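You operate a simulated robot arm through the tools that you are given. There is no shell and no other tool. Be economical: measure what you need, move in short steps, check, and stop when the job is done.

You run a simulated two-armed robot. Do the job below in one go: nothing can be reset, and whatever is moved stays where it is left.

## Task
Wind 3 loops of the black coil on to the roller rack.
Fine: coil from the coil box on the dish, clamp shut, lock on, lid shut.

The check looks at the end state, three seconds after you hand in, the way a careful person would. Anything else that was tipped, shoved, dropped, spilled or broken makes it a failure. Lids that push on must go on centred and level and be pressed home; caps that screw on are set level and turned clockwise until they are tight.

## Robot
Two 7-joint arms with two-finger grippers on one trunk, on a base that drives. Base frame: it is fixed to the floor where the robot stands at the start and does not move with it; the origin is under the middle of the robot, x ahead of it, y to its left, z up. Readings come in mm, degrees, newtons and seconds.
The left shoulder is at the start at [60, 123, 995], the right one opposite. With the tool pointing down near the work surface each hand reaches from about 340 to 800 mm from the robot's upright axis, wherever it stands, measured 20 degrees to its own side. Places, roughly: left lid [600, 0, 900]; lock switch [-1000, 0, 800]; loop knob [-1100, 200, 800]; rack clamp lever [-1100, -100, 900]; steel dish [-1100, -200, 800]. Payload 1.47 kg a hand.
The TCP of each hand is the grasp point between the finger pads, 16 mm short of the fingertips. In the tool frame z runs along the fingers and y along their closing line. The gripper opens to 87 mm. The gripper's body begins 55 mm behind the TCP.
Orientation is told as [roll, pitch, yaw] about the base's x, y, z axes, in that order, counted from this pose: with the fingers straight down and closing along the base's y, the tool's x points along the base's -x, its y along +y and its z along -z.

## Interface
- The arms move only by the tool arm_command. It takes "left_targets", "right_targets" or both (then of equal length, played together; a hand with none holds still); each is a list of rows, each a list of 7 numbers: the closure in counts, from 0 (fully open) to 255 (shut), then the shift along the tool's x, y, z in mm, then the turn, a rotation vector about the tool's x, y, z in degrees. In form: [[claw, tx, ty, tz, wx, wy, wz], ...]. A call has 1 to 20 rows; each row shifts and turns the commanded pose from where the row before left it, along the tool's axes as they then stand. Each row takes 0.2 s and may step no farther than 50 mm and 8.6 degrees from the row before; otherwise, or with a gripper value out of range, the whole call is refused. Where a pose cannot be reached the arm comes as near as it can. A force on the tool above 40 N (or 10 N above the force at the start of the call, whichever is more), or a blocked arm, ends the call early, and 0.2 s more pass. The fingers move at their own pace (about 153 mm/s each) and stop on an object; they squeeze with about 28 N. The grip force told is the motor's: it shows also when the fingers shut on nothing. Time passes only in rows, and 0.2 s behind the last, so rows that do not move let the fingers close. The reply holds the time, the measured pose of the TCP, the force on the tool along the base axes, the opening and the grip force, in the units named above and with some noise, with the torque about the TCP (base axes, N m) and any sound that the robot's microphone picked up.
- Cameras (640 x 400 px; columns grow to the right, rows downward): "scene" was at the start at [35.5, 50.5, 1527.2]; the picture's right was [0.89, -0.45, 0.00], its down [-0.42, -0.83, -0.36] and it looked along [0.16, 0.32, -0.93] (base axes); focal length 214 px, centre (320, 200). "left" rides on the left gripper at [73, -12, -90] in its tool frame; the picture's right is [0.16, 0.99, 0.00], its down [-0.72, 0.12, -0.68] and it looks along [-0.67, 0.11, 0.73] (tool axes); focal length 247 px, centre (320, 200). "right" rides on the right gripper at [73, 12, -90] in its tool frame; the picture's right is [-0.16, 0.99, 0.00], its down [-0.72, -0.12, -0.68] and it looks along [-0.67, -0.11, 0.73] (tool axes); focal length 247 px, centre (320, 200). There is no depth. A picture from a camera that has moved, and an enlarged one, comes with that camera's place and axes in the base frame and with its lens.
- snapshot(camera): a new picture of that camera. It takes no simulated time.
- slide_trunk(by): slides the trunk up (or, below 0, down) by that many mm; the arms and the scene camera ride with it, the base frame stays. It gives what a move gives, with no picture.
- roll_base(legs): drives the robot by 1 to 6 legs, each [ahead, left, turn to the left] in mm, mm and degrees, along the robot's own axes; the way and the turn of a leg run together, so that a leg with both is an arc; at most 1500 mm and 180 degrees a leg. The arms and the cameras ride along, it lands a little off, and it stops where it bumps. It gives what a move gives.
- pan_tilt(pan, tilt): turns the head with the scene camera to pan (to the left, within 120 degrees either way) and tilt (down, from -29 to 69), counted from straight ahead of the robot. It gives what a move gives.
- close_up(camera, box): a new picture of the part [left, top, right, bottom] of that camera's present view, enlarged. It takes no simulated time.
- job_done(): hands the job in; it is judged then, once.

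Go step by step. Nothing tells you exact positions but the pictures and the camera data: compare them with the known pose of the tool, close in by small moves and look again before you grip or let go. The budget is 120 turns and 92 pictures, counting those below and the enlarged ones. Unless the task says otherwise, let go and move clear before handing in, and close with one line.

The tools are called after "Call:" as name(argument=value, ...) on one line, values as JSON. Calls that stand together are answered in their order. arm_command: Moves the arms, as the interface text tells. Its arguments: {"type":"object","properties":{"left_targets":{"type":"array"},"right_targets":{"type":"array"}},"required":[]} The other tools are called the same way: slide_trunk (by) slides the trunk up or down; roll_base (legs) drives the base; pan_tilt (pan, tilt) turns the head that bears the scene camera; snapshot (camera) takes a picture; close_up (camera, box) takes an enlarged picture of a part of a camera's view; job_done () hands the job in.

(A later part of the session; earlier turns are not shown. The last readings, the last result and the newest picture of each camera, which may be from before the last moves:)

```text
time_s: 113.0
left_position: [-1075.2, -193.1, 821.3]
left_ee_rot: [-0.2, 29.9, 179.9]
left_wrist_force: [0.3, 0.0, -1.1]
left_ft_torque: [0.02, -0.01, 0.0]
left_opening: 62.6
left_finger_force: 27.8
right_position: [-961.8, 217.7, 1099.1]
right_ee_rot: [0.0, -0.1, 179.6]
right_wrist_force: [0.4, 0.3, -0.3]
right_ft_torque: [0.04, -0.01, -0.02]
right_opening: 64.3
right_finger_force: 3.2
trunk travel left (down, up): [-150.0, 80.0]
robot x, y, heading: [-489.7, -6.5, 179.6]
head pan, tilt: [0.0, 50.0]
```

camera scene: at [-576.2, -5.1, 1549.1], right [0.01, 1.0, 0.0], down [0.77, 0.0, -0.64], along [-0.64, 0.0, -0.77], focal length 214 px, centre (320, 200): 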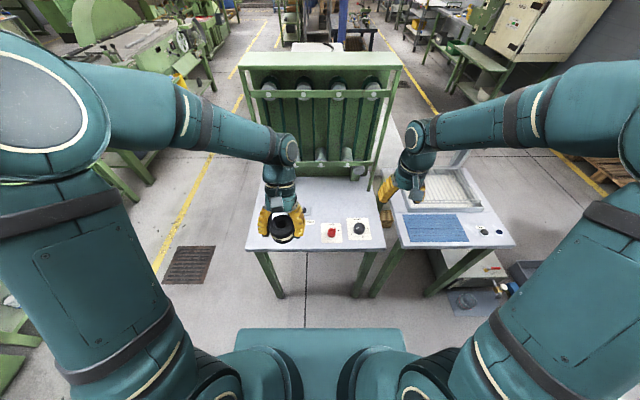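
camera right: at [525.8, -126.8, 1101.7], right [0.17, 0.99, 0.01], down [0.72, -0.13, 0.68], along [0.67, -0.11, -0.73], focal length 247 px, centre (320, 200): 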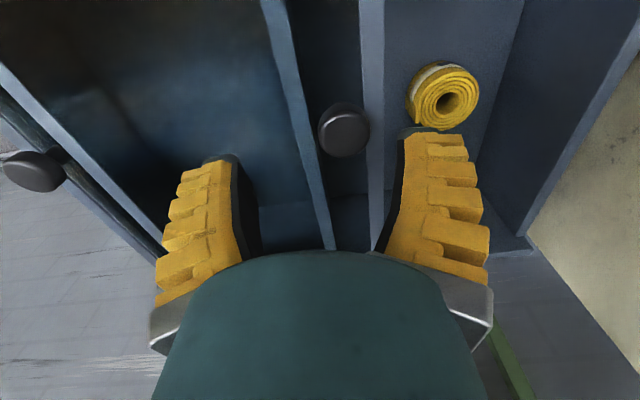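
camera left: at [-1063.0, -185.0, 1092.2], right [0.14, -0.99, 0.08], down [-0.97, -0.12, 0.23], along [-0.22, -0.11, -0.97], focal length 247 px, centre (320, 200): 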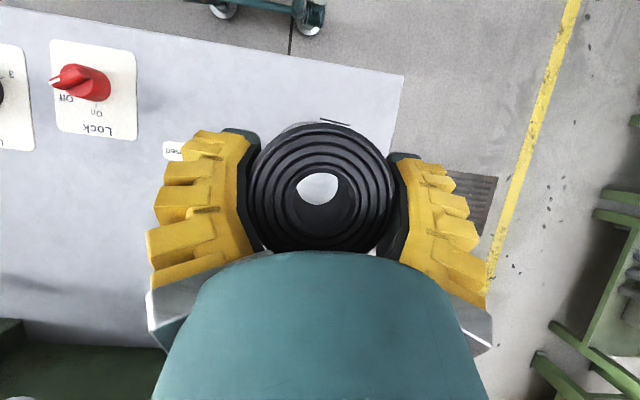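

Call:
arm_command(left_targets=[[255, -0.75, 0, 1.3, 0, 0, 0], [255, -0.75, 0, 1.3, 0, 0, 0], [255, -0.75, 0, 1.3, 0, 0, 0], [255, 0, 0, 0, 0, 0, 0]])

```text
time_s: 114.0
left_position: [-1074.2, -193.1, 815.9]
left_ee_rot: [0.0, 29.8, 180.0]
left_wrist_force: [-0.2, -0.6, -1.2]
left_ft_torque: [0.02, 0.0, 0.02]
left_opening: 62.7
left_finger_force: 27.9
right_position: [-962.2, 218.2, 1100.2]
right_ee_rot: [0.0, 0.0, 179.6]
right_wrist_force: [1.0, 0.0, -0.4]
right_ft_torque: [0.03, 0.01, -0.01]
right_opening: 64.7
right_finger_force: 3.4
trunk travel left (down, up): [-150.0, 80.0]
robot x, y, heading: [-493.0, -2.6, 179.6]
head pan, tilt: [0.0, 50.0]
```

Call:
close_up(camera="scene", box=[250, 190, 320, 240])

```text
8.00 times, centred on (285, 215) of scene
camera zoom: at [-575.1, -5.1, 1549.1], right [0.01, 1.0, 0.0], down [0.77, 0.0, -0.64], along [-0.64, 0.0, -0.77], focal length 1716 px, centre (600, 80)
```

zoom: 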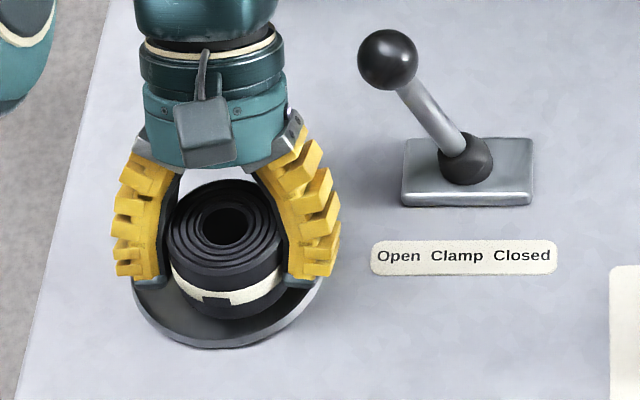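

Call:
arm_command(left_targets=[[255, -0.75, 0, 1.3, 0, 0, 0], [255, -0.75, 0, 1.3, 0, 0, 0], [255, 0, 0, 0, 0, 0, 0]])

```text
time_s: 114.8
left_position: [-1074.7, -192.4, 812.7]
left_ee_rot: [-0.1, 29.7, 179.9]
left_wrist_force: [-0.1, 0.0, -1.8]
left_ft_torque: [0.01, -0.04, 0.01]
left_opening: 62.7
left_finger_force: 28.3
right_position: [-962.0, 217.9, 1099.3]
right_ee_rot: [0.0, -0.1, 179.7]
right_wrist_force: [-0.3, 0.4, 0.1]
right_ft_torque: [0.02, -0.01, -0.02]
right_opening: 64.7
right_finger_force: 3.2
trunk travel left (down, up): [-150.0, 80.0]
robot x, y, heading: [-492.1, -6.1, 179.7]
head pan, tilt: [0.0, 50.0]
```

Call:
arm_command(left_targets=[[255, -0.75, 0, 1.3, 0, 0, 0], [255, -0.75, 0, 1.3, 0, 0, 0], [255, 0, 0, 0, 0, 0, 0]])

Call:
close_up(camera="scene", box=[250, 190, 320, 240])

```text
time_s: 115.6
left_position: [-1074.3, -191.9, 811.2]
left_ee_rot: [-0.1, 29.7, 179.9]
left_wrist_force: [-0.3, -0.2, 0.1]
left_ft_torque: [-0.01, -0.02, -0.03]
left_opening: 62.6
left_finger_force: 27.6
right_position: [-962.6, 217.7, 1099.4]
right_ee_rot: [0.0, 0.0, 179.6]
right_wrist_force: [-1.0, 0.2, -0.4]
right_ft_torque: [0.03, 0.03, -0.01]
right_opening: 64.4
right_finger_force: 3.2
trunk travel left (down, up): [-150.0, 80.0]
robot x, y, heading: [-487.7, -6.0, 179.6]
head pan, tilt: [0.0, 50.0]
```

```text
8.00 times, centred on (285, 215) of scene
camera zoom: at [-575.1, -5.1, 1549.2], right [0.01, 1.0, 0.0], down [0.77, 0.0, -0.64], along [-0.64, 0.0, -0.77], focal length 1716 px, centre (600, 80)
```

zoom: 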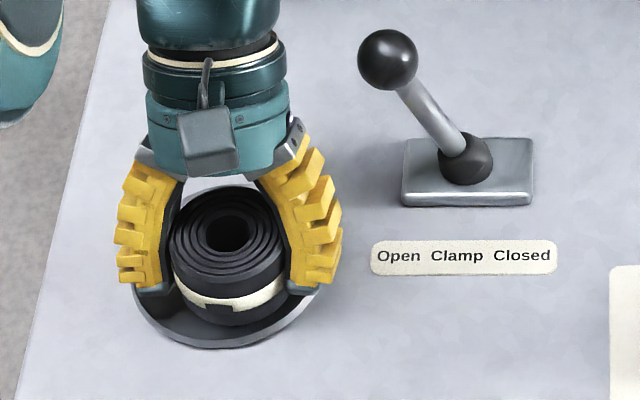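

Call:
arm_command(left_targets=[[255, -0.75, 0, 1.3, 0, 0, 0], [255, 0, 0, 0, 0, 0, 0]])

```text
time_s: 116.2
left_position: [-1074.8, -190.5, 810.8]
left_ee_rot: [-0.1, 29.7, 179.9]
left_wrist_force: [0.4, -1.7, 6.2]
left_ft_torque: [0.16, -0.04, -0.04]
left_opening: 62.8
left_finger_force: 28.1
right_position: [-961.2, 217.6, 1099.5]
right_ee_rot: [0.0, 0.0, 179.7]
right_wrist_force: [-0.2, 0.2, -0.5]
right_ft_torque: [-0.01, -0.04, 0.0]
right_opening: 64.6
right_finger_force: 3.5
trunk travel left (down, up): [-150.0, 80.0]
robot x, y, heading: [-488.8, -2.8, 179.6]
head pan, tilt: [0.0, 50.0]
```

Contact felt. I open the fingers modestly and rise.

Call:
arm_command(left_targets=[[255, 0.7, 0, -1.2, 0, 0, 0], [60, 0, 0, 0, 0, 0, 0], [40, 0, 0, 0, 0, 0, 0], [40, 0, 0, 0, 0, 0, 0], [40, 5, 0, -8.7, 0, 0, 0], [40, 10, 0, -17.3, 0, 0, 0], [40, 15, 0, -26, 0, 0, 0], [40, 15, 0, -26, 0, 0, 0], [40, 15, 0, -26, 0, 0, 0], [40, 15, 0, -26, 0, 0, 0], [40, 15, 0, -26, 0, 0, 0], [40, 0, 0, 0, 0, 0, 0]])

Call:
close_up(camera="scene", box=[240, 165, 390, 245])

Call:
snapshot(camera="left")

```text
time_s: 118.8
left_position: [-1072.6, -193.6, 991.0]
left_ee_rot: [-0.2, 29.8, 179.9]
left_wrist_force: [0.5, -0.5, 0.4]
left_ft_torque: [0.0, 0.0, 0.02]
left_opening: 76.3
left_finger_force: 2.1
right_position: [-961.8, 217.9, 1100.6]
right_ee_rot: [0.0, 0.0, 179.6]
right_wrist_force: [0.5, -0.5, 0.7]
right_ft_torque: [-0.01, 0.01, -0.02]
right_opening: 64.6
right_finger_force: 2.8
trunk travel left (down, up): [-150.0, 80.0]
robot x, y, heading: [-489.3, -8.3, 179.5]
head pan, tilt: [0.0, 50.0]
```

```text
4.27 times, centred on (315, 205) of scene
camera zoom: at [-575.5, -5.1, 1549.1], right [0.01, 1.0, 0.0], down [0.77, 0.0, -0.64], along [-0.64, 0.0, -0.77], focal length 915 px, centre (341, 179)
```

zoom: 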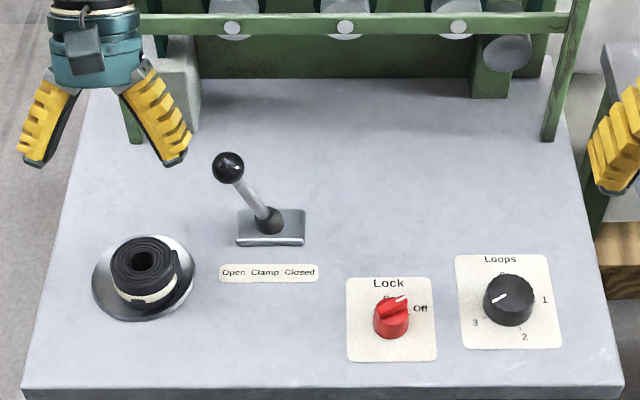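

```text
28 pictures are left
camera left: at [-1055.3, -182.4, 1104.6], right [0.14, -0.99, 0.08], down [-0.97, -0.11, 0.23], along [-0.22, -0.11, -0.97], focal length 247 px, centre (320, 200)
```

left: 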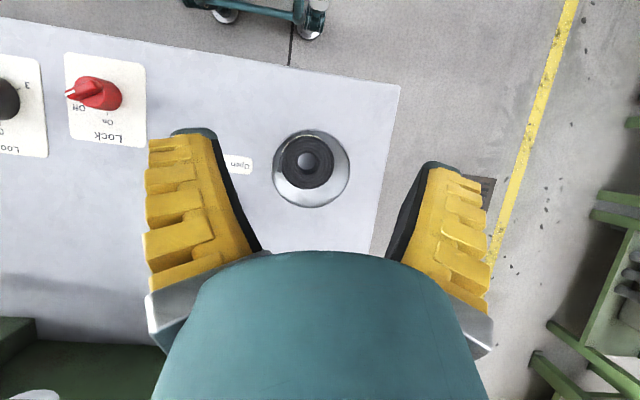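

The coil rests centred on the dish. Next, the clamp lever: ball ≈ (-1142, -110, 884), Open on the left. I straighten the left hand, close it and bring it to the ball's left side.

Call:
arm_command(left_targets=[[255, 0, 0, 0, 0, -7.5, 0], [255, 0, 0, 0, 0, -7.5, 0], [255, 0, 0, 0, 0, -7.5, 0], [255, 0, 0, 0, 0, -7.4, 0], [255, -35, -20, 0, 0, 0, 0], [255, -35, -20, 0, 0, 0, 0], [255, 0, 0, 0, 0, 0, 0]])

Call:
snapshot(camera="left")

```text
time_s: 120.4
left_position: [-1142.6, -151.9, 989.5]
left_ee_rot: [0.0, -0.2, 179.8]
left_wrist_force: [0.5, 0.3, -0.7]
left_ft_torque: [-0.02, 0.07, 0.01]
left_opening: 0.2
left_finger_force: 27.8
right_position: [-961.0, 217.2, 1100.0]
right_ee_rot: [0.1, 0.0, 179.7]
right_wrist_force: [-0.8, 0.0, -0.1]
right_ft_torque: [0.01, -0.03, 0.01]
right_opening: 64.5
right_finger_force: 2.9
trunk travel left (down, up): [-150.0, 80.0]
robot x, y, heading: [-486.6, -6.2, 179.4]
head pan, tilt: [0.0, 50.0]
```

```text
27 pictures are left
camera left: at [-1069.6, -140.9, 1079.4], right [0.16, -0.99, 0.0], down [-0.72, -0.12, 0.68], along [-0.67, -0.11, -0.73], focal length 247 px, centre (320, 200)
```

left: 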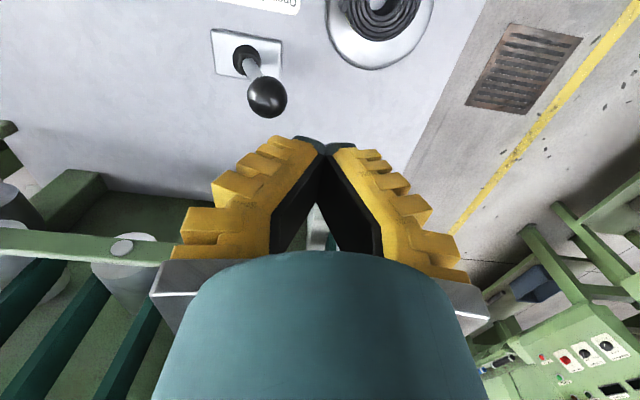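

I lower beside the ball and push it rightward.

Call:
arm_command(left_targets=[[255, -3, 0, 35, 0, 0, 0], [255, 0, 0, 35, 0, 0, 0], [255, 0, 0, 35, 0, 0, 0], [255, 0, -8, 0, 0, 0, 0], [255, 0, -8, 0, 0, 0, 0], [255, 0, -8, 0, 0, 0, 0], [255, 0, -8, 0, 0, 0, 0], [255, 0, -8, 0, 0, 0, 0], [255, 0, -8, 0, 0, 0, 0], [255, 0, 0, 0, 0, 0, 0]])

Call:
close_up(camera="scene", box=[240, 165, 390, 245])

```text
time_s: 122.6
left_position: [-1145.2, -104.9, 885.4]
left_ee_rot: [-0.1, 0.1, 179.9]
left_wrist_force: [0.5, 0.1, 0.0]
left_ft_torque: [0.01, -0.01, -0.04]
left_opening: 0.3
left_finger_force: 28.3
right_position: [-960.8, 217.8, 1100.2]
right_ee_rot: [0.0, 0.0, 179.6]
right_wrist_force: [-0.6, 0.1, 1.0]
right_ft_torque: [-0.01, 0.03, -0.01]
right_opening: 64.6
right_finger_force: 3.0
trunk travel left (down, up): [-150.0, 80.0]
robot x, y, heading: [-488.8, -7.2, 179.4]
head pan, tilt: [0.0, 50.0]
```

```text
4.27 times, centred on (315, 205) of scene
camera zoom: at [-574.8, -5.1, 1549.1], right [0.01, 1.0, 0.0], down [0.77, 0.0, -0.64], along [-0.64, 0.0, -0.77], focal length 915 px, centre (341, 179)
```

zoom: 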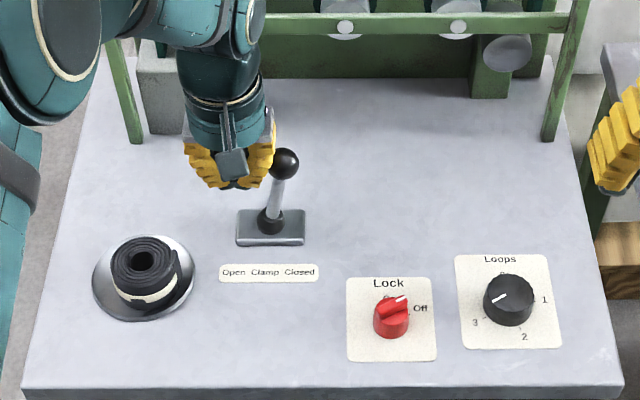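

Call:
arm_command(left_targets=[[255, 0, -6, 0, 0, 0, 0], [255, 0, -6, 0, 0, 0, 0], [255, 0, -6, 0, 0, 0, 0], [255, 0, -6, 0, 0, 0, 0], [255, 0, 0, 0, 0, 0, 0]])

Call:
close_up(camera="scene", box=[270, 165, 350, 220])

```text
time_s: 123.8
left_position: [-1146.3, -80.7, 886.1]
left_ee_rot: [0.0, -0.2, 180.1]
left_wrist_force: [-0.7, -2.4, 0.2]
left_ft_torque: [0.04, -0.04, -0.01]
left_opening: 0.0
left_finger_force: 28.2
right_position: [-962.1, 217.5, 1099.9]
right_ee_rot: [0.0, -0.1, 179.7]
right_wrist_force: [-0.6, 0.9, 0.3]
right_ft_torque: [-0.02, 0.0, -0.01]
right_opening: 64.8
right_finger_force: 3.3
trunk travel left (down, up): [-150.0, 80.0]
robot x, y, heading: [-486.3, -7.7, 179.8]
head pan, tilt: [0.0, 50.0]
```

```text
7.27 times, centred on (310, 192) of scene
camera zoom: at [-575.0, -5.3, 1549.2], right [0.01, 1.0, 0.0], down [0.77, 0.0, -0.64], along [-0.64, 0.0, -0.77], focal length 1560 px, centre (393, 254)
```

zoom: 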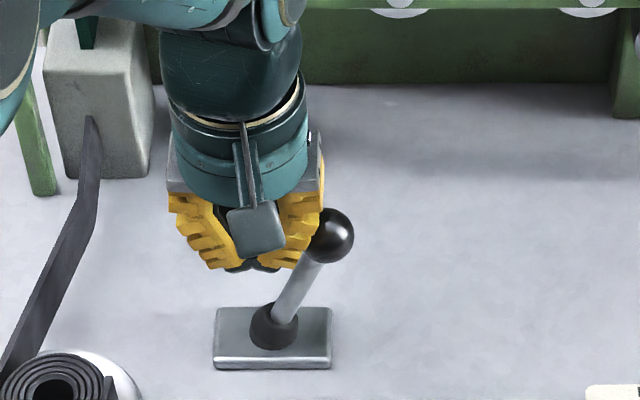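

A strip now runs from the coil to the rack, so the clamp has engaged. I push a little further to feel the stop.

Call:
arm_command(left_targets=[[255, 0, -4, 0, 0, 0, 0], [255, 0, -3, 0, 0, 0, 0], [255, 0, 0, 0, 0, 0, 0]])

```text
time_s: 124.6
left_position: [-1146.4, -78.2, 886.2]
left_ee_rot: [0.0, -0.1, -179.9]
left_wrist_force: [2.3, -24.6, -1.5]
left_ft_torque: [-0.06, -0.01, -0.01]
left_opening: 0.0
left_finger_force: 27.3
right_position: [-962.0, 214.8, 1100.6]
right_ee_rot: [0.0, 0.1, 179.7]
right_wrist_force: [0.4, 0.7, -0.3]
right_ft_torque: [0.01, -0.04, -0.02]
right_opening: 64.4
right_finger_force: 3.6
trunk travel left (down, up): [-150.0, 80.0]
robot x, y, heading: [-491.0, -5.2, 179.7]
head pan, tilt: [0.0, 50.0]
```

Stop reached (24 N): clamp closed. I back the left hand off and up, and bring the right hand above the lock knob.

Call:
arm_command(left_targets=[[255, 0, 10, 0, 0, 0, 0], [255, 0, 0, -35, 0, 0, 0], [255, 0, 0, -40, 0, 0, 0], [255, 0, 0, -40, 0, 0, 0], [255, 0, 0, -40, 0, 0, 0], [255, 40, 0, 0, 0, 0, 0], [255, 40, 0, 0, 0, 0, 0], [255, 40, 10, 0, 0, 0, 0], [255, 40, 20, 0, 0, 0, 0], [255, 40, 25, 0, 0, 0, 0], [255, 40, 25, 0, 0, 0, 0], [255, 0, 30, 0, 0, 0, 0], [255, 0, 30, 0, 0, 0, 0]], right_targets=[[0, 0, 0, 0, 0, 0, 0], [0, 0, 0, 0, 0, 0, 0], [0, 0, 0, 0, 0, 0, 0], [0, 0, 0, 0, 0, 0, 0], [0, 0, 0, 0, 0, 0, 0], [0, 0, 0, 0, 0, 0, 0], [0, 0, 0, 0, 0, 0, 0], [0, 0, 0, 0, 0, 0, 0], [0, -18, 40, 0, 0, 0, 0], [0, -18, 40, 0, 0, 0, 0], [0, -18, 40, 0, 0, 0, 0], [0, -18, 40, 0, 0, 0, 0], [0, 0, 10, 40, 0, 0, 0]])

Call:
arm_command(right_targets=[[0, 0, 0, 50, 0, 0, 0], [0, 0, 0, 50, 0, 0, 0], [0, 0, 0, 30, 0, 0, 0], [0, 0, 0, 15, 0, 0, 0], [0, 0, 0, 0, 0, 0, 0]])

Call:
snapshot(camera="right")

```text
time_s: 127.4
left_position: [-905.2, -225.4, 1040.3]
left_ee_rot: [0.0, -0.1, 179.9]
left_wrist_force: [-0.4, -0.3, -0.6]
left_ft_torque: [0.0, 0.0, 0.0]
left_opening: 0.0
left_finger_force: 28.1
right_position: [-1034.4, 48.7, 1059.4]
right_ee_rot: [0.0, 0.0, 179.7]
right_wrist_force: [0.3, -1.0, -0.9]
right_ft_torque: [0.02, 0.01, 0.01]
right_opening: 87.0
right_finger_force: 0.1
trunk travel left (down, up): [-150.0, 80.0]
robot x, y, heading: [-490.0, -9.5, 179.5]
head pan, tilt: [0.0, 50.0]
```

```text
time_s: 128.6
left_position: [-906.5, -224.4, 1041.3]
left_ee_rot: [-0.1, -0.1, 179.9]
left_wrist_force: [-1.1, -0.8, -1.0]
left_ft_torque: [-0.01, -0.03, 0.0]
left_opening: 0.0
left_finger_force: 28.4
right_position: [-1033.8, 49.6, 916.3]
right_ee_rot: [0.0, 0.0, 179.6]
right_wrist_force: [0.7, 0.3, -0.3]
right_ft_torque: [-0.02, -0.01, 0.0]
right_opening: 87.1
right_finger_force: 0.1
trunk travel left (down, up): [-150.0, 80.0]
robot x, y, heading: [-488.5, -5.5, 179.3]
head pan, tilt: [0.0, 50.0]
```

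```text
24 pictures are left
camera right: at [-960.7, 37.9, 1005.2], right [-0.16, -0.99, 0.0], down [-0.72, 0.12, 0.68], along [-0.67, 0.11, -0.73], focal length 247 px, centre (320, 200)
```

right: 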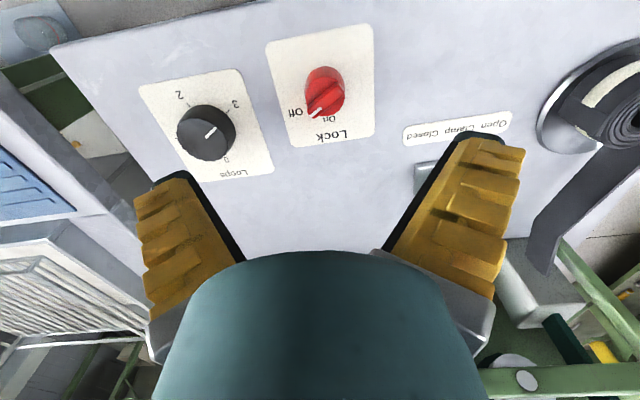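

Lock pointer at Off. I align the right hand with it, lower, grip and turn it counter-clockwise to On.

Call:
arm_command(right_targets=[[0, -1, 4, 0, 0, 0, 8], [0, 0, 0, 0, 0, 0, 8], [0, 0, 0, 0, 0, 0, 8], [0, 0, 0, 0, 0, 0, 8], [0, 0, 0, 0, 0, 0, 8], [0, 0, 0, 0, 0, 0, 8], [0, 0, 0, 0, 0, 0, 8], [0, 0, 0, 40, 0, 0, 0], [0, 0, 0, 40, 0, 0, 0], [0, 0, 0, 27, 0, 0, 0], [0, 0, 0, 0, 0, 0, 0], [255, 0, 0, 0, 0, 0, 0], [255, 0, 0, 0, 0, 0, 0], [255, 0, 0, 0, 0, 0, 0], [255, 0, 0, 0, 0, 0, 0]])

Call:
arm_command(right_targets=[[255, 0, 0, 0, 0, 0, -8], [255, 0, 0, 0, 0, 0, -8], [255, 0, 0, 0, 0, 0, -8], [255, 0, 0, 0, 0, 0, -8], [255, 0, 0, 0, 0, 0, -8], [255, 0, 0, 0, 0, 0, -8], [255, 0, 0, 0, 0, 0, -8], [255, 0, 0, 0, 0, 0, -6], [255, 0, 0, 0, 0, 0, -6], [255, 0, 0, 0, 0, 0, 0]])

Call:
close_up(camera="right", box=[200, 60, 440, 260])

```text
time_s: 131.8
left_position: [-905.6, -222.9, 1041.7]
left_ee_rot: [0.0, -0.2, 180.0]
left_wrist_force: [-1.0, -0.2, 0.2]
left_ft_torque: [-0.02, 0.01, 0.03]
left_opening: 0.0
left_finger_force: 28.0
right_position: [-1034.4, 43.1, 808.6]
right_ee_rot: [0.0, 0.0, 123.6]
right_wrist_force: [9.7, 9.7, 7.3]
right_ft_torque: [0.6, 0.2, -0.04]
right_opening: 24.3
right_finger_force: 29.6
trunk travel left (down, up): [-150.0, 80.0]
robot x, y, heading: [-488.4, -4.7, 179.4]
head pan, tilt: [0.0, 50.0]
```

```text
time_s: 134.0
left_position: [-905.4, -224.3, 1040.6]
left_ee_rot: [0.0, -0.2, 179.8]
left_wrist_force: [-0.7, -0.1, -0.2]
left_ft_torque: [-0.03, 0.03, 0.02]
left_opening: 0.0
left_finger_force: 27.7
right_position: [-1034.6, 45.6, 807.8]
right_ee_rot: [0.1, -0.1, -168.3]
right_wrist_force: [5.0, 9.4, 5.6]
right_ft_torque: [0.08, 0.02, -0.13]
right_opening: 19.9
right_finger_force: 30.4
trunk travel left (down, up): [-150.0, 80.0]
robot x, y, heading: [-489.8, -5.7, 179.7]
head pan, tilt: [0.0, 50.0]
```

```text
2.00 times, centred on (320, 160) of right
camera zoom: at [-960.8, 49.4, 898.2], right [0.05, -1.0, 0.0], down [-0.73, -0.03, 0.68], along [-0.68, -0.03, -0.73], focal length 494 px, centre (320, 280)
```

zoom: 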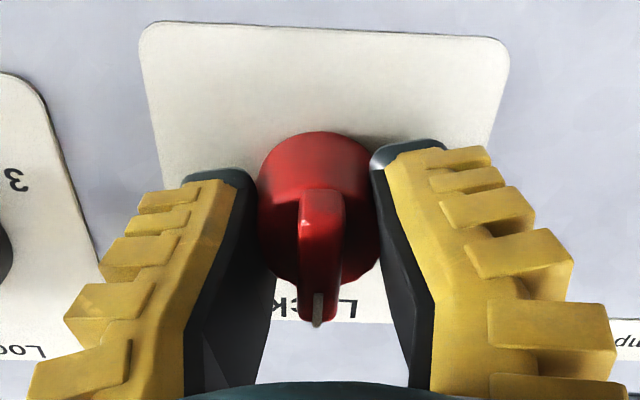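

Call:
arm_command(right_targets=[[255, 0, 0, 0, 0, 0, -6], [255, 0, 0, 0, 0, 0, 0], [0, 0, 0, 0, 0, 0, 0], [0, 0, 0, 0, 0, 0, 0], [0, 0, 0, -35, 0, 0, 6], [0, 0, 0, -35, 0, 0, 6], [0, 0, 0, -30, 0, 0, 6], [0, 0, 0, 0, 0, 0, 0]])

Call:
close_up(camera="right", box=[100, 20, 420, 220])

```text
time_s: 135.8
left_position: [-906.6, -224.6, 1039.7]
left_ee_rot: [0.0, -0.1, 179.8]
left_wrist_force: [-0.8, -0.1, 0.5]
left_ft_torque: [0.01, 0.0, -0.02]
left_opening: 0.0
left_finger_force: 28.0
right_position: [-1037.4, 45.3, 905.4]
right_ee_rot: [0.0, 0.0, 179.7]
right_wrist_force: [0.6, -0.7, 0.7]
right_ft_torque: [0.03, -0.02, 0.02]
right_opening: 87.3
right_finger_force: 0.1
trunk travel left (down, up): [-150.0, 80.0]
robot x, y, heading: [-483.9, -6.3, 179.5]
head pan, tilt: [0.0, 50.0]
```

```text
2.00 times, centred on (260, 120) of right
camera zoom: at [-964.5, 33.9, 996.7], right [-0.17, -0.99, 0.0], down [-0.72, 0.12, 0.68], along [-0.67, 0.11, -0.73], focal length 494 px, centre (440, 360)
```

zoom: 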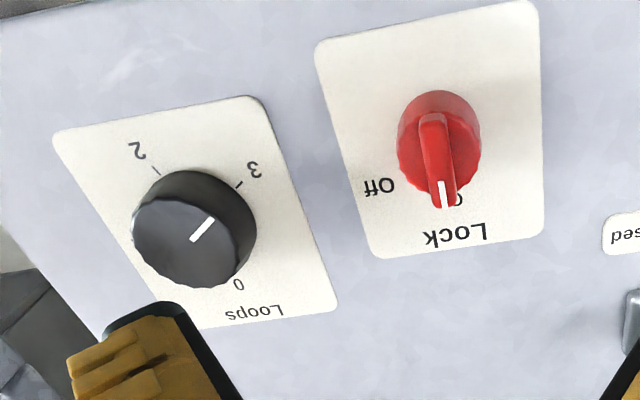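

Lock points to On, loops at 3. I withdraw the right hand and take a last overall look.

Call:
arm_command(right_targets=[[0, 0, 0, -45, 0, 0, 0], [0, 0, 0, -45, 0, 0, 0], [0, 0, 0, -45, 0, 0, 0], [0, 20, -40, 0, 0, 0, 0], [0, 20, -40, 0, 0, 0, 0], [0, 20, -40, 0, 0, 0, 0], [0, 20, -40, 0, 0, 0, 0], [0, 0, 0, 0, 0, 0, 0]])

Call:
roll_base(legs=[[-200, 0, 0]])

Call:
close_up(camera="scene", box=[230, 30, 430, 230])

Call:
close_up(camera="scene", box=[260, 130, 390, 215])

```text
time_s: 137.6
left_position: [-906.4, -224.2, 1040.0]
left_ee_rot: [-0.1, -0.1, 179.9]
left_wrist_force: [-1.6, 0.1, -0.6]
left_ft_torque: [0.02, 0.01, 0.03]
left_opening: 0.2
left_finger_force: 28.1
right_position: [-956.3, 204.4, 1042.6]
right_ee_rot: [0.0, 0.0, 179.7]
right_wrist_force: [0.0, -0.2, 0.4]
right_ft_torque: [0.01, 0.03, -0.02]
right_opening: 87.0
right_finger_force: 0.0
trunk travel left (down, up): [-150.0, 80.0]
robot x, y, heading: [-489.6, -6.1, 179.9]
head pan, tilt: [0.0, 50.0]
```

```text
time_s: 139.2
left_position: [-705.4, -225.2, 1039.8]
left_ee_rot: [0.0, -0.2, 180.0]
left_wrist_force: [0.4, -0.4, 0.9]
left_ft_torque: [-0.01, -0.01, -0.02]
left_opening: 0.0
left_finger_force: 27.7
right_position: [-755.4, 203.8, 1042.5]
right_ee_rot: [0.0, -0.1, 179.7]
right_wrist_force: [-0.1, 0.4, 0.2]
right_ft_torque: [0.01, 0.02, 0.01]
right_opening: 86.9
right_finger_force: 0.1
trunk travel left (down, up): [-150.0, 80.0]
robot x, y, heading: [-287.8, -7.8, 179.6]
head pan, tilt: [0.0, 50.0]
```

```text
2.00 times, centred on (330, 130) of scene
camera zoom: at [-374.0, -6.3, 1549.2], right [0.01, 1.0, 0.0], down [0.77, 0.0, -0.64], along [-0.64, 0.0, -0.77], focal length 429 px, centre (300, 340)
```

zoom: 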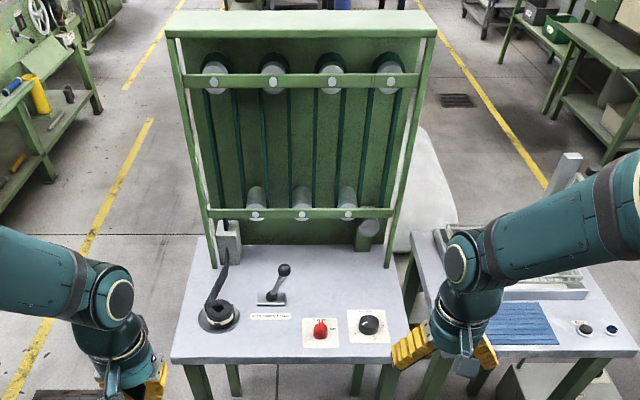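

```text
4.71 times, centred on (325, 172) of scene
camera zoom: at [-374.0, -6.3, 1549.2], right [0.01, 1.0, 0.0], down [0.77, 0.0, -0.64], along [-0.64, 0.0, -0.77], focal length 1009 px, centre (296, 329)
```

zoom: 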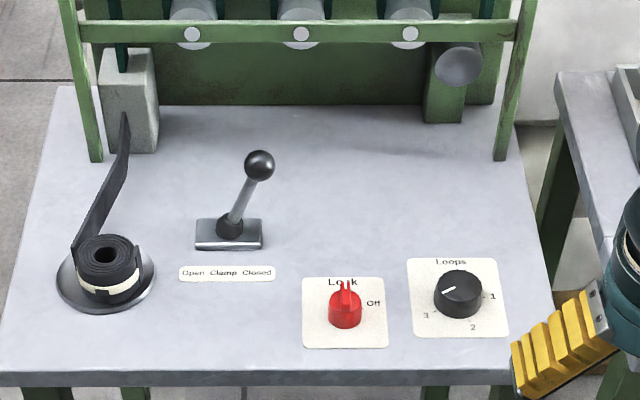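

Let me check whether loops appear on the rack.

Call:
close_up(camera="scene", box=[300, 30, 440, 150])

Call:
close_up(camera="scene", box=[300, 40, 370, 170])

```text
3.33 times, centred on (370, 90) of scene
camera zoom: at [-374.0, -6.3, 1549.2], right [0.01, 1.0, 0.0], down [0.77, 0.0, -0.64], along [-0.64, 0.0, -0.77], focal length 715 px, centre (153, 567)
```

zoom: 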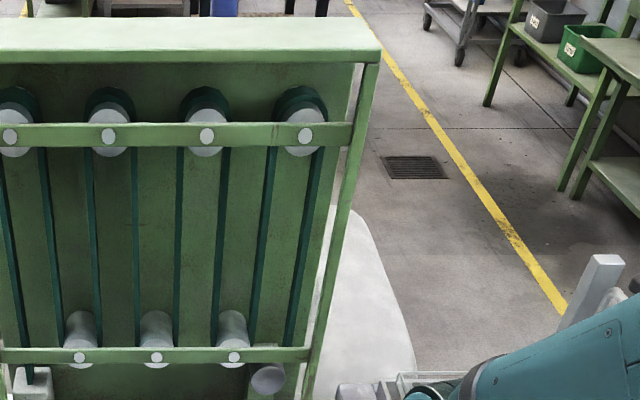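

```text
3.08 times, centred on (335, 105) of scene
camera zoom: at [-374.0, -6.3, 1549.2], right [0.01, 1.0, 0.0], down [0.77, 0.0, -0.64], along [-0.64, 0.0, -0.77], focal length 660 px, centre (274, 492)
```

zoom: 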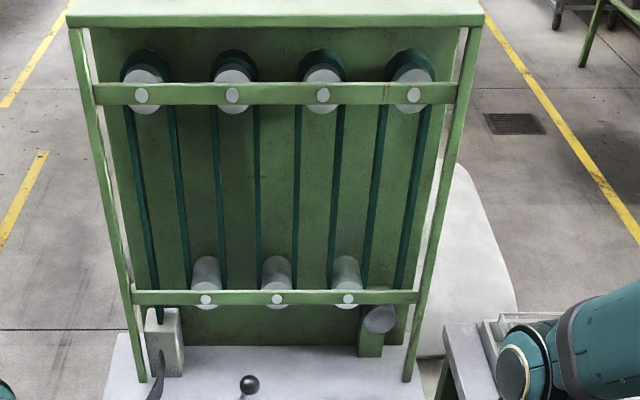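

The black strip only reaches the clamp block; no loops yet. The knob probably winds only while the clamp holds the coil, so I'll unlock, turn the knob to 0 and back to 3, and lock again.

Call:
roll_base(legs=[[200, 0, 0]])

Call:
arm_command(right_targets=[[0, -20, 40, 0, 0, 0, 0], [0, -20, 40, 0, 0, 0, 0], [0, -20, 40, 0, 0, 0, 0], [0, -18, 38, 0, 0, 0, 0], [0, 0, 0, 45, 0, 0, 0], [0, 0, 0, 45, 0, 0, 0], [0, 0, 0, 46, 0, 0, 0], [0, 0, 0, 0, 0, 0, 0]])

Call:
close_up(camera="right", box=[100, 20, 420, 220])

```text
time_s: 140.8
left_position: [-910.8, -223.5, 1040.0]
left_ee_rot: [-0.1, -0.1, 179.9]
left_wrist_force: [0.5, -0.1, 0.4]
left_ft_torque: [-0.05, -0.01, 0.0]
left_opening: 0.2
left_finger_force: 27.7
right_position: [-960.4, 203.6, 1042.6]
right_ee_rot: [0.0, 0.0, 179.6]
right_wrist_force: [0.2, -0.2, -0.2]
right_ft_torque: [0.02, -0.02, 0.03]
right_opening: 86.9
right_finger_force: 0.1
trunk travel left (down, up): [-150.0, 80.0]
robot x, y, heading: [-490.6, -8.1, 179.7]
head pan, tilt: [0.0, 50.0]
```

```text
time_s: 142.6
left_position: [-909.3, -223.0, 1041.0]
left_ee_rot: [0.0, -0.2, 179.9]
left_wrist_force: [0.1, -0.2, 0.0]
left_ft_torque: [-0.01, 0.0, -0.01]
left_opening: 0.0
left_finger_force: 27.8
right_position: [-1037.9, 47.6, 907.3]
right_ee_rot: [-0.1, -0.1, 179.7]
right_wrist_force: [0.8, 0.6, 0.6]
right_ft_torque: [0.02, 0.02, -0.02]
right_opening: 86.8
right_finger_force: 0.0
trunk travel left (down, up): [-150.0, 80.0]
robot x, y, heading: [-493.9, -8.2, 179.6]
head pan, tilt: [0.0, 50.0]
```

```text
2.00 times, centred on (260, 120) of right
camera zoom: at [-965.3, 35.5, 996.9], right [-0.16, -0.99, 0.0], down [-0.72, 0.12, 0.68], along [-0.67, 0.11, -0.73], focal length 494 px, centre (440, 360)
```

zoom: 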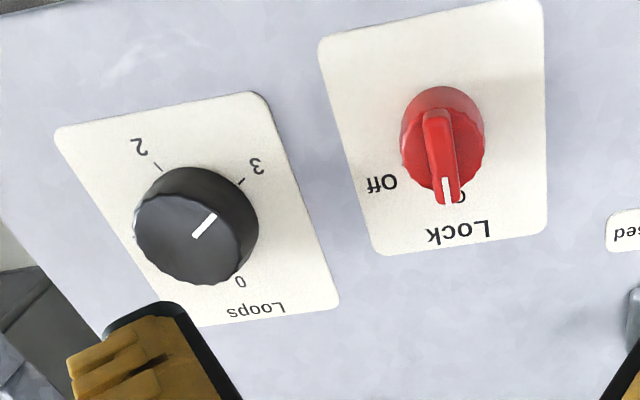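

I turn the lock Off again.

Call:
arm_command(right_targets=[[0, 2, 3, 40, 0, 0, 0], [0, 0, 0, 40, 0, 0, 0], [0, 0, 0, 18, 0, 0, 0], [0, 0, 0, 0, 0, 0, 0], [255, 0, 0, 0, 0, 0, 0], [255, 0, 0, 0, 0, 0, 0], [255, 0, 0, 0, 0, 0, 0]])

Call:
arm_command(right_targets=[[255, 0, 0, 0, 0, 0, 8], [255, 0, 0, 0, 0, 0, 8], [255, 0, 0, 0, 0, 0, 8], [255, 0, 0, 0, 0, 0, 8], [255, 0, 0, 0, 0, 0, 8], [255, 0, 0, 0, 0, 0, 8], [255, 0, 0, 0, 0, 0, 8], [255, 0, 0, 0, 0, 0, 8], [255, 0, 0, 0, 0, 0, 8], [255, 0, 0, 0, 0, 0, 4], [255, 0, 0, 0, 0, 0, 0]])

Call:
arm_command(right_targets=[[0, 0, 0, 0, 0, 0, 0], [0, 0, 0, 0, 0, 0, 0], [0, 0, 0, -40, 0, 0, 0], [0, 0, 0, -40, 0, 0, -8], [0, 0, 0, 0, 0, 0, -8], [0, 0, 0, 0, 0, 0, -8], [0, 0, 0, 0, 0, 0, -8], [0, 0, 0, 0, 0, 0, -8], [0, 0, 0, 0, 0, 0, -8], [0, 0, 0, 0, 0, 0, -8], [0, 0, 0, 0, 0, 0, -8], [0, 0, 0, 0, 0, 0, -8], [0, 0, 0, 0, 0, 0, -4], [0, -4, -29, 0, 0, 0, 0], [0, -4, -29, 0, 0, 0, 0], [0, -4, -29, 0, 0, 0, 0], [0, -5, -29, 0, 0, 0, 0], [0, 0, 0, 0, 0, 0, 0]])

Call:
snapshot(camera="right")

```text
time_s: 144.2
left_position: [-909.1, -223.7, 1040.7]
left_ee_rot: [-0.1, -0.2, 179.9]
left_wrist_force: [0.0, 0.9, 0.2]
left_ft_torque: [0.02, 0.04, -0.01]
left_opening: 0.0
left_finger_force: 27.5
right_position: [-1035.0, 44.7, 809.7]
right_ee_rot: [0.0, -0.1, 179.6]
right_wrist_force: [1.8, 4.7, 8.0]
right_ft_torque: [0.05, -0.59, -0.01]
right_opening: 24.2
right_finger_force: 29.9
trunk travel left (down, up): [-150.0, 80.0]
robot x, y, heading: [-489.4, -7.7, 179.6]
head pan, tilt: [0.0, 50.0]
```

```text
time_s: 146.6
left_position: [-908.3, -223.2, 1040.2]
left_ee_rot: [0.0, -0.2, 179.9]
left_wrist_force: [-0.2, 0.9, 0.1]
left_ft_torque: [0.01, -0.03, 0.0]
left_opening: 0.1
left_finger_force: 28.0
right_position: [-1034.7, 44.4, 808.1]
right_ee_rot: [0.0, 0.0, 103.5]
right_wrist_force: [6.4, 5.6, 5.8]
right_ft_torque: [0.03, -0.03, 0.25]
right_opening: 20.9
right_finger_force: 30.4
trunk travel left (down, up): [-150.0, 80.0]
robot x, y, heading: [-495.2, -6.1, 179.6]
head pan, tilt: [0.0, 50.0]
```

```text
time_s: 150.4
left_position: [-909.0, -224.4, 1040.5]
left_ee_rot: [-0.1, -0.1, 179.9]
left_wrist_force: [0.1, 0.9, 0.0]
left_ft_torque: [0.02, 0.02, 0.01]
left_opening: 0.1
left_finger_force: 28.3
right_position: [-1050.9, 161.1, 891.6]
right_ee_rot: [0.0, -0.1, 179.7]
right_wrist_force: [1.0, -0.7, -1.0]
right_ft_torque: [0.01, -0.01, 0.02]
right_opening: 86.9
right_finger_force: 0.0
trunk travel left (down, up): [-150.0, 80.0]
robot x, y, heading: [-488.3, -5.7, 179.6]
head pan, tilt: [0.0, 50.0]
```

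```text
16 pictures are left
camera right: at [-978.6, 150.8, 979.8], right [-0.16, -0.99, 0.0], down [-0.72, 0.12, 0.68], along [-0.67, 0.11, -0.73], focal length 247 px, centre (320, 200)
```

right: 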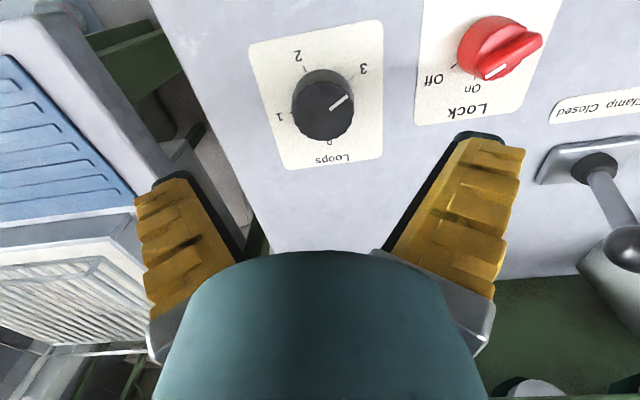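

Lock is Off. I grip the loops knob and turn it back counter-clockwise 120°, then again to 0.

Call:
arm_command(right_targets=[[0, -3, 1, 20, 0, 0, 8], [0, 0, 0, 0, 0, 0, 8], [0, 0, 0, 0, 0, 0, 8], [0, 0, 0, 0, 0, 0, 8], [0, 0, 0, 0, 0, 0, 8], [0, 0, 0, 0, 0, 0, 8], [0, 0, 0, 0, 0, 0, 8], [0, 0, 0, 30, 0, 0, 0], [0, 0, 0, 30, 0, 0, 0], [0, 0, 0, 0, 0, 0, 0], [255, 0, 0, 0, 0, 0, 0], [255, 0, 0, 0, 0, 0, 0], [255, 0, 0, 0, 0, 0, 0]])

Call:
arm_command(right_targets=[[255, 0, 0, 0, 0, 0, -8], [255, 0, 0, 0, 0, 0, -8], [255, 0, 0, 0, 0, 0, -8], [255, 0, 0, 0, 0, 0, -8], [255, 0, 0, 0, 0, 0, -8], [255, 0, 0, 0, 0, 0, -8], [255, 0, 0, 0, 0, 0, -8], [255, 0, 0, 0, 0, 0, -8], [255, 0, 0, 0, 0, 0, -8], [255, 0, 0, 0, 0, 0, -8], [255, 0, 0, 0, 0, 0, -8], [255, 0, 0, 0, 0, 0, -8], [255, 0, 0, 0, 0, 0, -8], [255, 0, 0, 0, 0, 0, -8], [255, 0, 0, 0, 0, 0, -8], [255, 0, 0, 0, 0, 0, 0]])

Call:
arm_command(right_targets=[[0, 0, 0, 0, 0, 0, 0], [0, 0, 0, 0, 0, 0, 0], [0, 0, 0, 0, 0, 0, 8], [0, 0, 0, 0, 0, 0, 8], [0, 0, 0, 0, 0, 0, 8], [0, 0, 0, 0, 0, 0, 8], [0, 0, 0, 0, 0, 0, 8], [0, 0, 0, 0, 0, 0, 8], [0, 0, 0, 0, 0, 0, 8], [0, 0, 0, 0, 0, 0, 8], [0, 0, 0, 0, 0, 0, 8], [0, 0, 0, 0, 0, 0, 8], [0, 0, 0, 0, 0, 0, 8], [0, 0, 0, 0, 0, 0, 8], [0, 0, 0, 0, 0, 0, 8], [0, 0, 0, 0, 0, 0, 8], [0, 0, 0, 0, 0, 0, 8], [255, 0, 0, 0, 0, 0, 0], [255, 0, 0, 0, 0, 0, 0], [255, 0, 0, 0, 0, 0, 0]])

Call:
arm_command(right_targets=[[255, 0, 0, 0, 0, 0, -8], [255, 0, 0, 0, 0, 0, -8], [255, 0, 0, 0, 0, 0, -8], [255, 0, 0, 0, 0, 0, -8], [255, 0, 0, 0, 0, 0, -8], [255, 0, 0, 0, 0, 0, -8], [255, 0, 0, 0, 0, 0, -8], [255, 0, 0, 0, 0, 0, -8], [255, 0, 0, 0, 0, 0, -8], [255, 0, 0, 0, 0, 0, -8], [255, 0, 0, 0, 0, 0, -8], [255, 0, 0, 0, 0, 0, -8], [255, 0, 0, 0, 0, 0, -8], [255, 0, 0, 0, 0, 0, -8], [255, 0, 0, 0, 0, 0, -8], [255, 0, 0, 0, 0, 0, 0]])

Call:
snapshot(camera="scene")

```text
time_s: 153.2
left_position: [-908.8, -222.8, 1039.5]
left_ee_rot: [0.0, -0.1, 179.8]
left_wrist_force: [-0.4, -0.1, 1.1]
left_ft_torque: [-0.01, 0.01, -0.05]
left_opening: 0.0
left_finger_force: 28.4
right_position: [-1055.2, 159.3, 808.4]
right_ee_rot: [0.1, 0.0, 123.6]
right_wrist_force: [5.9, 5.0, 5.8]
right_ft_torque: [0.3, 0.15, 0.01]
right_opening: 37.3
right_finger_force: 29.6
trunk travel left (down, up): [-150.0, 80.0]
robot x, y, heading: [-490.5, -6.2, 179.7]
head pan, tilt: [0.0, 50.0]
```

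```text
time_s: 156.6
left_position: [-908.2, -223.5, 1040.7]
left_ee_rot: [0.1, -0.2, 179.9]
left_wrist_force: [0.3, -1.0, 0.0]
left_ft_torque: [-0.01, 0.0, 0.02]
left_opening: 0.1
left_finger_force: 27.8
right_position: [-1055.3, 160.5, 810.4]
right_ee_rot: [0.0, -0.1, -116.2]
right_wrist_force: [0.3, 7.8, 14.8]
right_ft_torque: [0.03, 0.04, -0.02]
right_opening: 36.5
right_finger_force: 29.7
trunk travel left (down, up): [-150.0, 80.0]
robot x, y, heading: [-492.6, -1.1, 179.7]
head pan, tilt: [0.0, 50.0]
```

```text
time_s: 160.8
left_position: [-908.1, -223.7, 1040.3]
left_ee_rot: [-0.1, -0.2, 179.9]
left_wrist_force: [-0.2, 0.2, 0.3]
left_ft_torque: [-0.07, 0.0, -0.02]
left_opening: 0.0
left_finger_force: 27.5
right_position: [-1055.9, 158.7, 808.5]
right_ee_rot: [0.0, 0.0, 123.7]
right_wrist_force: [4.7, 1.5, 6.2]
right_ft_torque: [0.0, -0.07, 0.0]
right_opening: 38.2
right_finger_force: 30.1
trunk travel left (down, up): [-150.0, 80.0]
robot x, y, heading: [-491.1, -6.4, 179.7]
head pan, tilt: [0.0, 50.0]
```

```text
time_s: 164.2
left_position: [-910.5, -223.6, 1040.0]
left_ee_rot: [-0.1, -0.2, 179.9]
left_wrist_force: [0.1, 0.1, -0.7]
left_ft_torque: [0.02, 0.01, -0.01]
left_opening: 0.0
left_finger_force: 27.7
right_position: [-1054.9, 158.7, 809.7]
right_ee_rot: [-0.1, -0.1, -116.3]
right_wrist_force: [5.4, -1.7, 3.0]
right_ft_torque: [-0.25, 0.1, -0.31]
right_opening: 36.2
right_finger_force: 30.0
trunk travel left (down, up): [-150.0, 80.0]
robot x, y, heading: [-491.5, -2.7, 179.6]
head pan, tilt: [0.0, 50.0]
```

```text
15 pictures are left
camera scene: at [-577.5, -5.2, 1549.2], right [0.01, 1.0, 0.0], down [0.77, 0.0, -0.64], along [-0.64, 0.0, -0.77], focal length 214 px, centre (320, 200)
```

scene: 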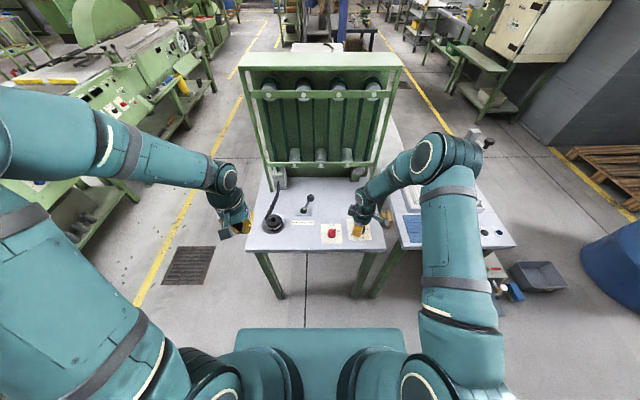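

Back at the 0 stop. Now I wind forward 120° and look at the rack.

Call:
arm_command(right_targets=[[255, 0, 0, 0, 0, 0, 8], [255, 0, 0, 0, 0, 0, 8], [255, 0, 0, 0, 0, 0, 8], [255, 0, 0, 0, 0, 0, 8], [255, 0, 0, 0, 0, 0, 8], [255, 0, 0, 0, 0, 0, 8], [255, 0, 0, 0, 0, 0, 8], [255, 0, 0, 0, 0, 0, 8], [255, 0, 0, 0, 0, 0, 8], [255, 0, 0, 0, 0, 0, 8], [255, 0, 0, 0, 0, 0, 8], [255, 0, 0, 0, 0, 0, 8], [255, 0, 0, 0, 0, 0, 8], [255, 0, 0, 0, 0, 0, 8], [255, 0, 0, 0, 0, 0, 8], [255, 0, 0, 0, 0, 0, 0]])

Call:
close_up(camera="scene", box=[230, 45, 410, 235])

```text
time_s: 167.6
left_position: [-909.3, -223.7, 1041.4]
left_ee_rot: [-0.1, -0.2, 179.8]
left_wrist_force: [-0.4, 0.4, 0.3]
left_ft_torque: [0.01, 0.0, -0.02]
left_opening: 0.2
left_finger_force: 27.9
right_position: [-1055.8, 160.7, 809.8]
right_ee_rot: [-0.1, 0.0, 123.5]
right_wrist_force: [1.9, 7.2, 9.2]
right_ft_torque: [0.11, 0.02, 0.01]
right_opening: 36.1
right_finger_force: 30.4
trunk travel left (down, up): [-150.0, 80.0]
robot x, y, heading: [-491.2, -6.7, 179.7]
head pan, tilt: [0.0, 50.0]
```

```text
2.11 times, centred on (320, 140) of scene
camera zoom: at [-577.4, -4.5, 1549.2], right [0.01, 1.0, 0.0], down [0.77, -0.01, -0.64], along [-0.64, 0.0, -0.77], focal length 452 px, centre (320, 326)
```

zoom: 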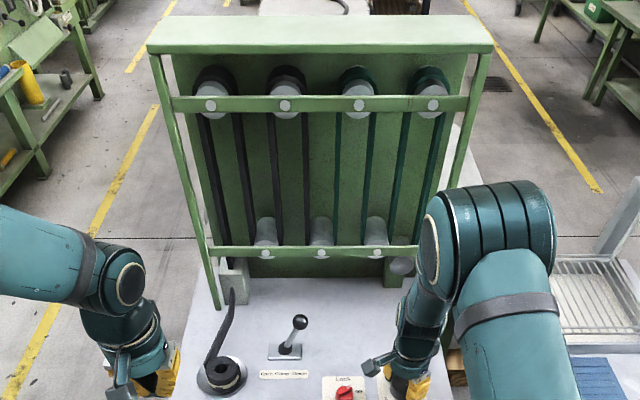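

That was it: the left loops are now black. I regrip and wind on to 3.

Call:
arm_command(right_targets=[[0, 0, 0, 0, 0, 0, 0], [0, 0, 0, 0, 0, 0, 0], [0, 0, 0, 0, 0, 0, -8], [0, 0, 0, 0, 0, 0, -8], [0, 0, 0, 0, 0, 0, -8], [0, 0, 0, 0, 0, 0, -8], [0, 0, 0, 0, 0, 0, -8], [0, 0, 0, 0, 0, 0, -8], [0, 0, 0, 0, 0, 0, -8], [0, 0, 0, 0, 0, 0, -8], [0, 0, 0, 0, 0, 0, -8], [0, 0, 0, 0, 0, 0, -8], [0, 0, 0, 0, 0, 0, -8], [0, 0, 0, 0, 0, 0, -8], [0, 0, 0, 0, 0, 0, -8], [0, 0, 0, 0, 0, 0, -8], [0, 0, 0, 0, 0, 0, -8], [255, 0, 0, 0, 0, 0, 0], [255, 0, 0, 0, 0, 0, 0], [255, 0, 0, 0, 0, 0, 0]])

Call:
arm_command(right_targets=[[255, 0, 0, 0, 0, 0, 8], [255, 0, 0, 0, 0, 0, 8], [255, 0, 0, 0, 0, 0, 8], [255, 0, 0, 0, 0, 0, 8], [255, 0, 0, 0, 0, 0, 8], [255, 0, 0, 0, 0, 0, 8], [255, 0, 0, 0, 0, 0, 8], [255, 0, 0, 0, 0, 0, 8], [255, 0, 0, 0, 0, 0, 8], [255, 0, 0, 0, 0, 0, 8], [255, 0, 0, 0, 0, 0, 8], [255, 0, 0, 0, 0, 0, 8], [255, 0, 0, 0, 0, 0, 8], [255, 0, 0, 0, 0, 0, 8], [255, 0, 0, 0, 0, 0, 0]])

Call:
close_up(camera="right", box=[200, 60, 440, 260])

```text
time_s: 171.8
left_position: [-909.5, -223.8, 1040.5]
left_ee_rot: [0.0, -0.2, 179.9]
left_wrist_force: [0.3, 0.0, 0.2]
left_ft_torque: [0.0, -0.02, -0.01]
left_opening: 0.0
left_finger_force: 28.3
right_position: [-1054.9, 160.0, 809.1]
right_ee_rot: [-0.1, 0.1, -116.4]
right_wrist_force: [3.5, 0.1, 6.6]
right_ft_torque: [0.14, -0.21, -0.06]
right_opening: 37.5
right_finger_force: 30.3
trunk travel left (down, up): [-150.0, 80.0]
robot x, y, heading: [-490.7, -2.9, 179.6]
head pan, tilt: [0.0, 50.0]
```

```text
time_s: 175.0
left_position: [-908.0, -223.1, 1041.1]
left_ee_rot: [-0.1, -0.3, 179.9]
left_wrist_force: [0.0, -0.1, 0.2]
left_ft_torque: [-0.04, -0.02, -0.04]
left_opening: 0.1
left_finger_force: 28.5
right_position: [-1055.0, 159.7, 808.2]
right_ee_rot: [0.0, 0.1, 131.6]
right_wrist_force: [2.3, 6.3, 7.8]
right_ft_torque: [-0.04, -0.05, 0.0]
right_opening: 36.6
right_finger_force: 30.6
trunk travel left (down, up): [-150.0, 80.0]
robot x, y, heading: [-495.7, -5.3, 179.6]
head pan, tilt: [0.0, 50.0]
```

```text
2.00 times, centred on (320, 160) of right
camera zoom: at [-1015.2, 99.0, 898.9], right [-0.84, -0.54, 0.0], down [-0.39, 0.62, 0.68], along [-0.37, 0.57, -0.73], focal length 494 px, centre (320, 280)
```

zoom: 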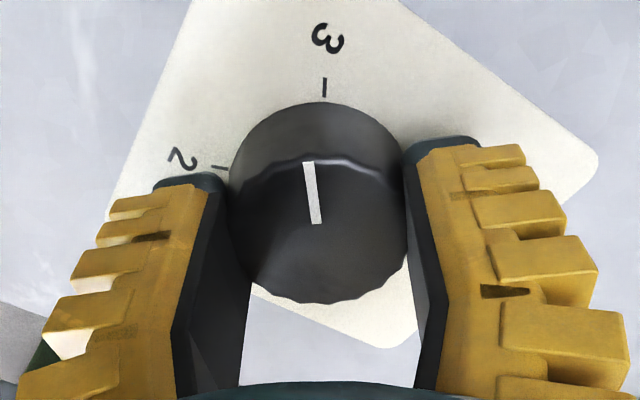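

About 10° short; I add that and release.

Call:
arm_command(right_targets=[[255, 0, 0, 0, 0, 0, 5], [255, 0, 0, 0, 0, 0, 5], [255, 0, 0, 0, 0, 0, 0], [0, 0, 0, 0, 0, 0, 0], [0, 0, 0, 0, 0, 0, 0], [0, 0, 0, -40, 0, 0, 0], [0, 0, 0, -40, 0, 0, 0], [0, 0, 0, 0, 0, 0, -8], [0, 0, 0, 0, 0, 0, -8], [0, 0, 0, 0, 0, 0, -8], [0, 0, 0, 0, 0, 0, -8], [0, 0, 0, 0, 0, 0, -8], [0, 0, 0, 0, 0, 0, -8], [0, 0, 0, 0, 0, 0, -8], [0, 0, 0, 0, 0, 0, -2], [0, 0, 0, 0, 0, 0, 0]])

Call:
close_up(camera="right", box=[160, 0, 480, 200])

Call:
close_up(camera="scene", box=[230, 45, 410, 235])

```text
time_s: 178.4
left_position: [-909.6, -224.7, 1041.8]
left_ee_rot: [-0.1, -0.1, 179.8]
left_wrist_force: [-0.2, -0.4, 0.6]
left_ft_torque: [0.01, -0.01, 0.0]
left_opening: 0.0
left_finger_force: 27.6
right_position: [-1055.3, 159.9, 890.4]
right_ee_rot: [0.1, 0.1, 179.7]
right_wrist_force: [0.0, -0.3, 0.7]
right_ft_torque: [0.03, 0.01, -0.01]
right_opening: 87.1
right_finger_force: 0.1
trunk travel left (down, up): [-150.0, 80.0]
robot x, y, heading: [-493.9, -6.5, 179.4]
head pan, tilt: [0.0, 50.0]
```

```text
2.00 times, centred on (320, 100) of right
camera zoom: at [-982.0, 148.8, 979.2], right [-0.16, -0.99, 0.0], down [-0.72, 0.12, 0.68], along [-0.67, 0.11, -0.73], focal length 494 px, centre (320, 400)
```

zoom: 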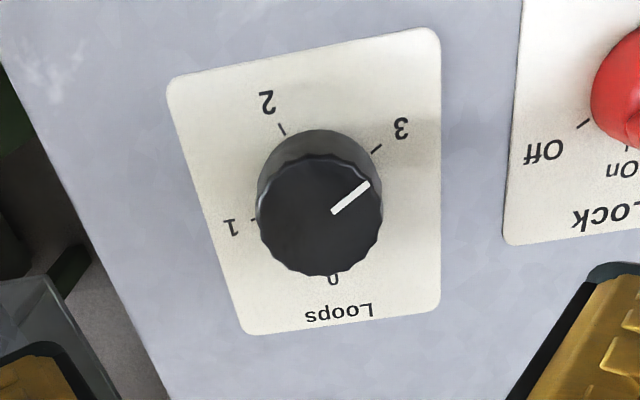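

```text
2.11 times, centred on (320, 140) of scene
camera zoom: at [-578.3, -5.0, 1549.2], right [0.01, 1.0, 0.0], down [0.77, 0.0, -0.64], along [-0.64, 0.0, -0.77], focal length 452 px, centre (320, 326)
```

zoom: 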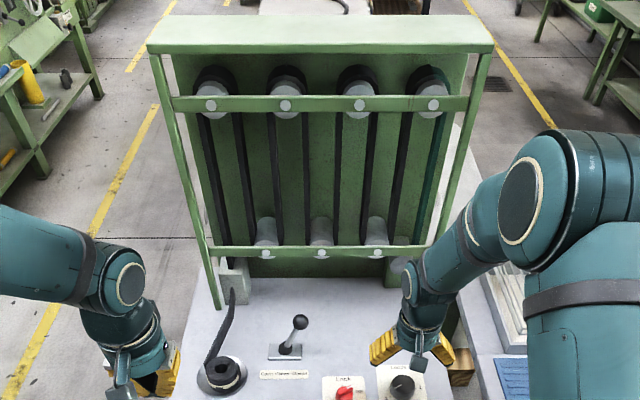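

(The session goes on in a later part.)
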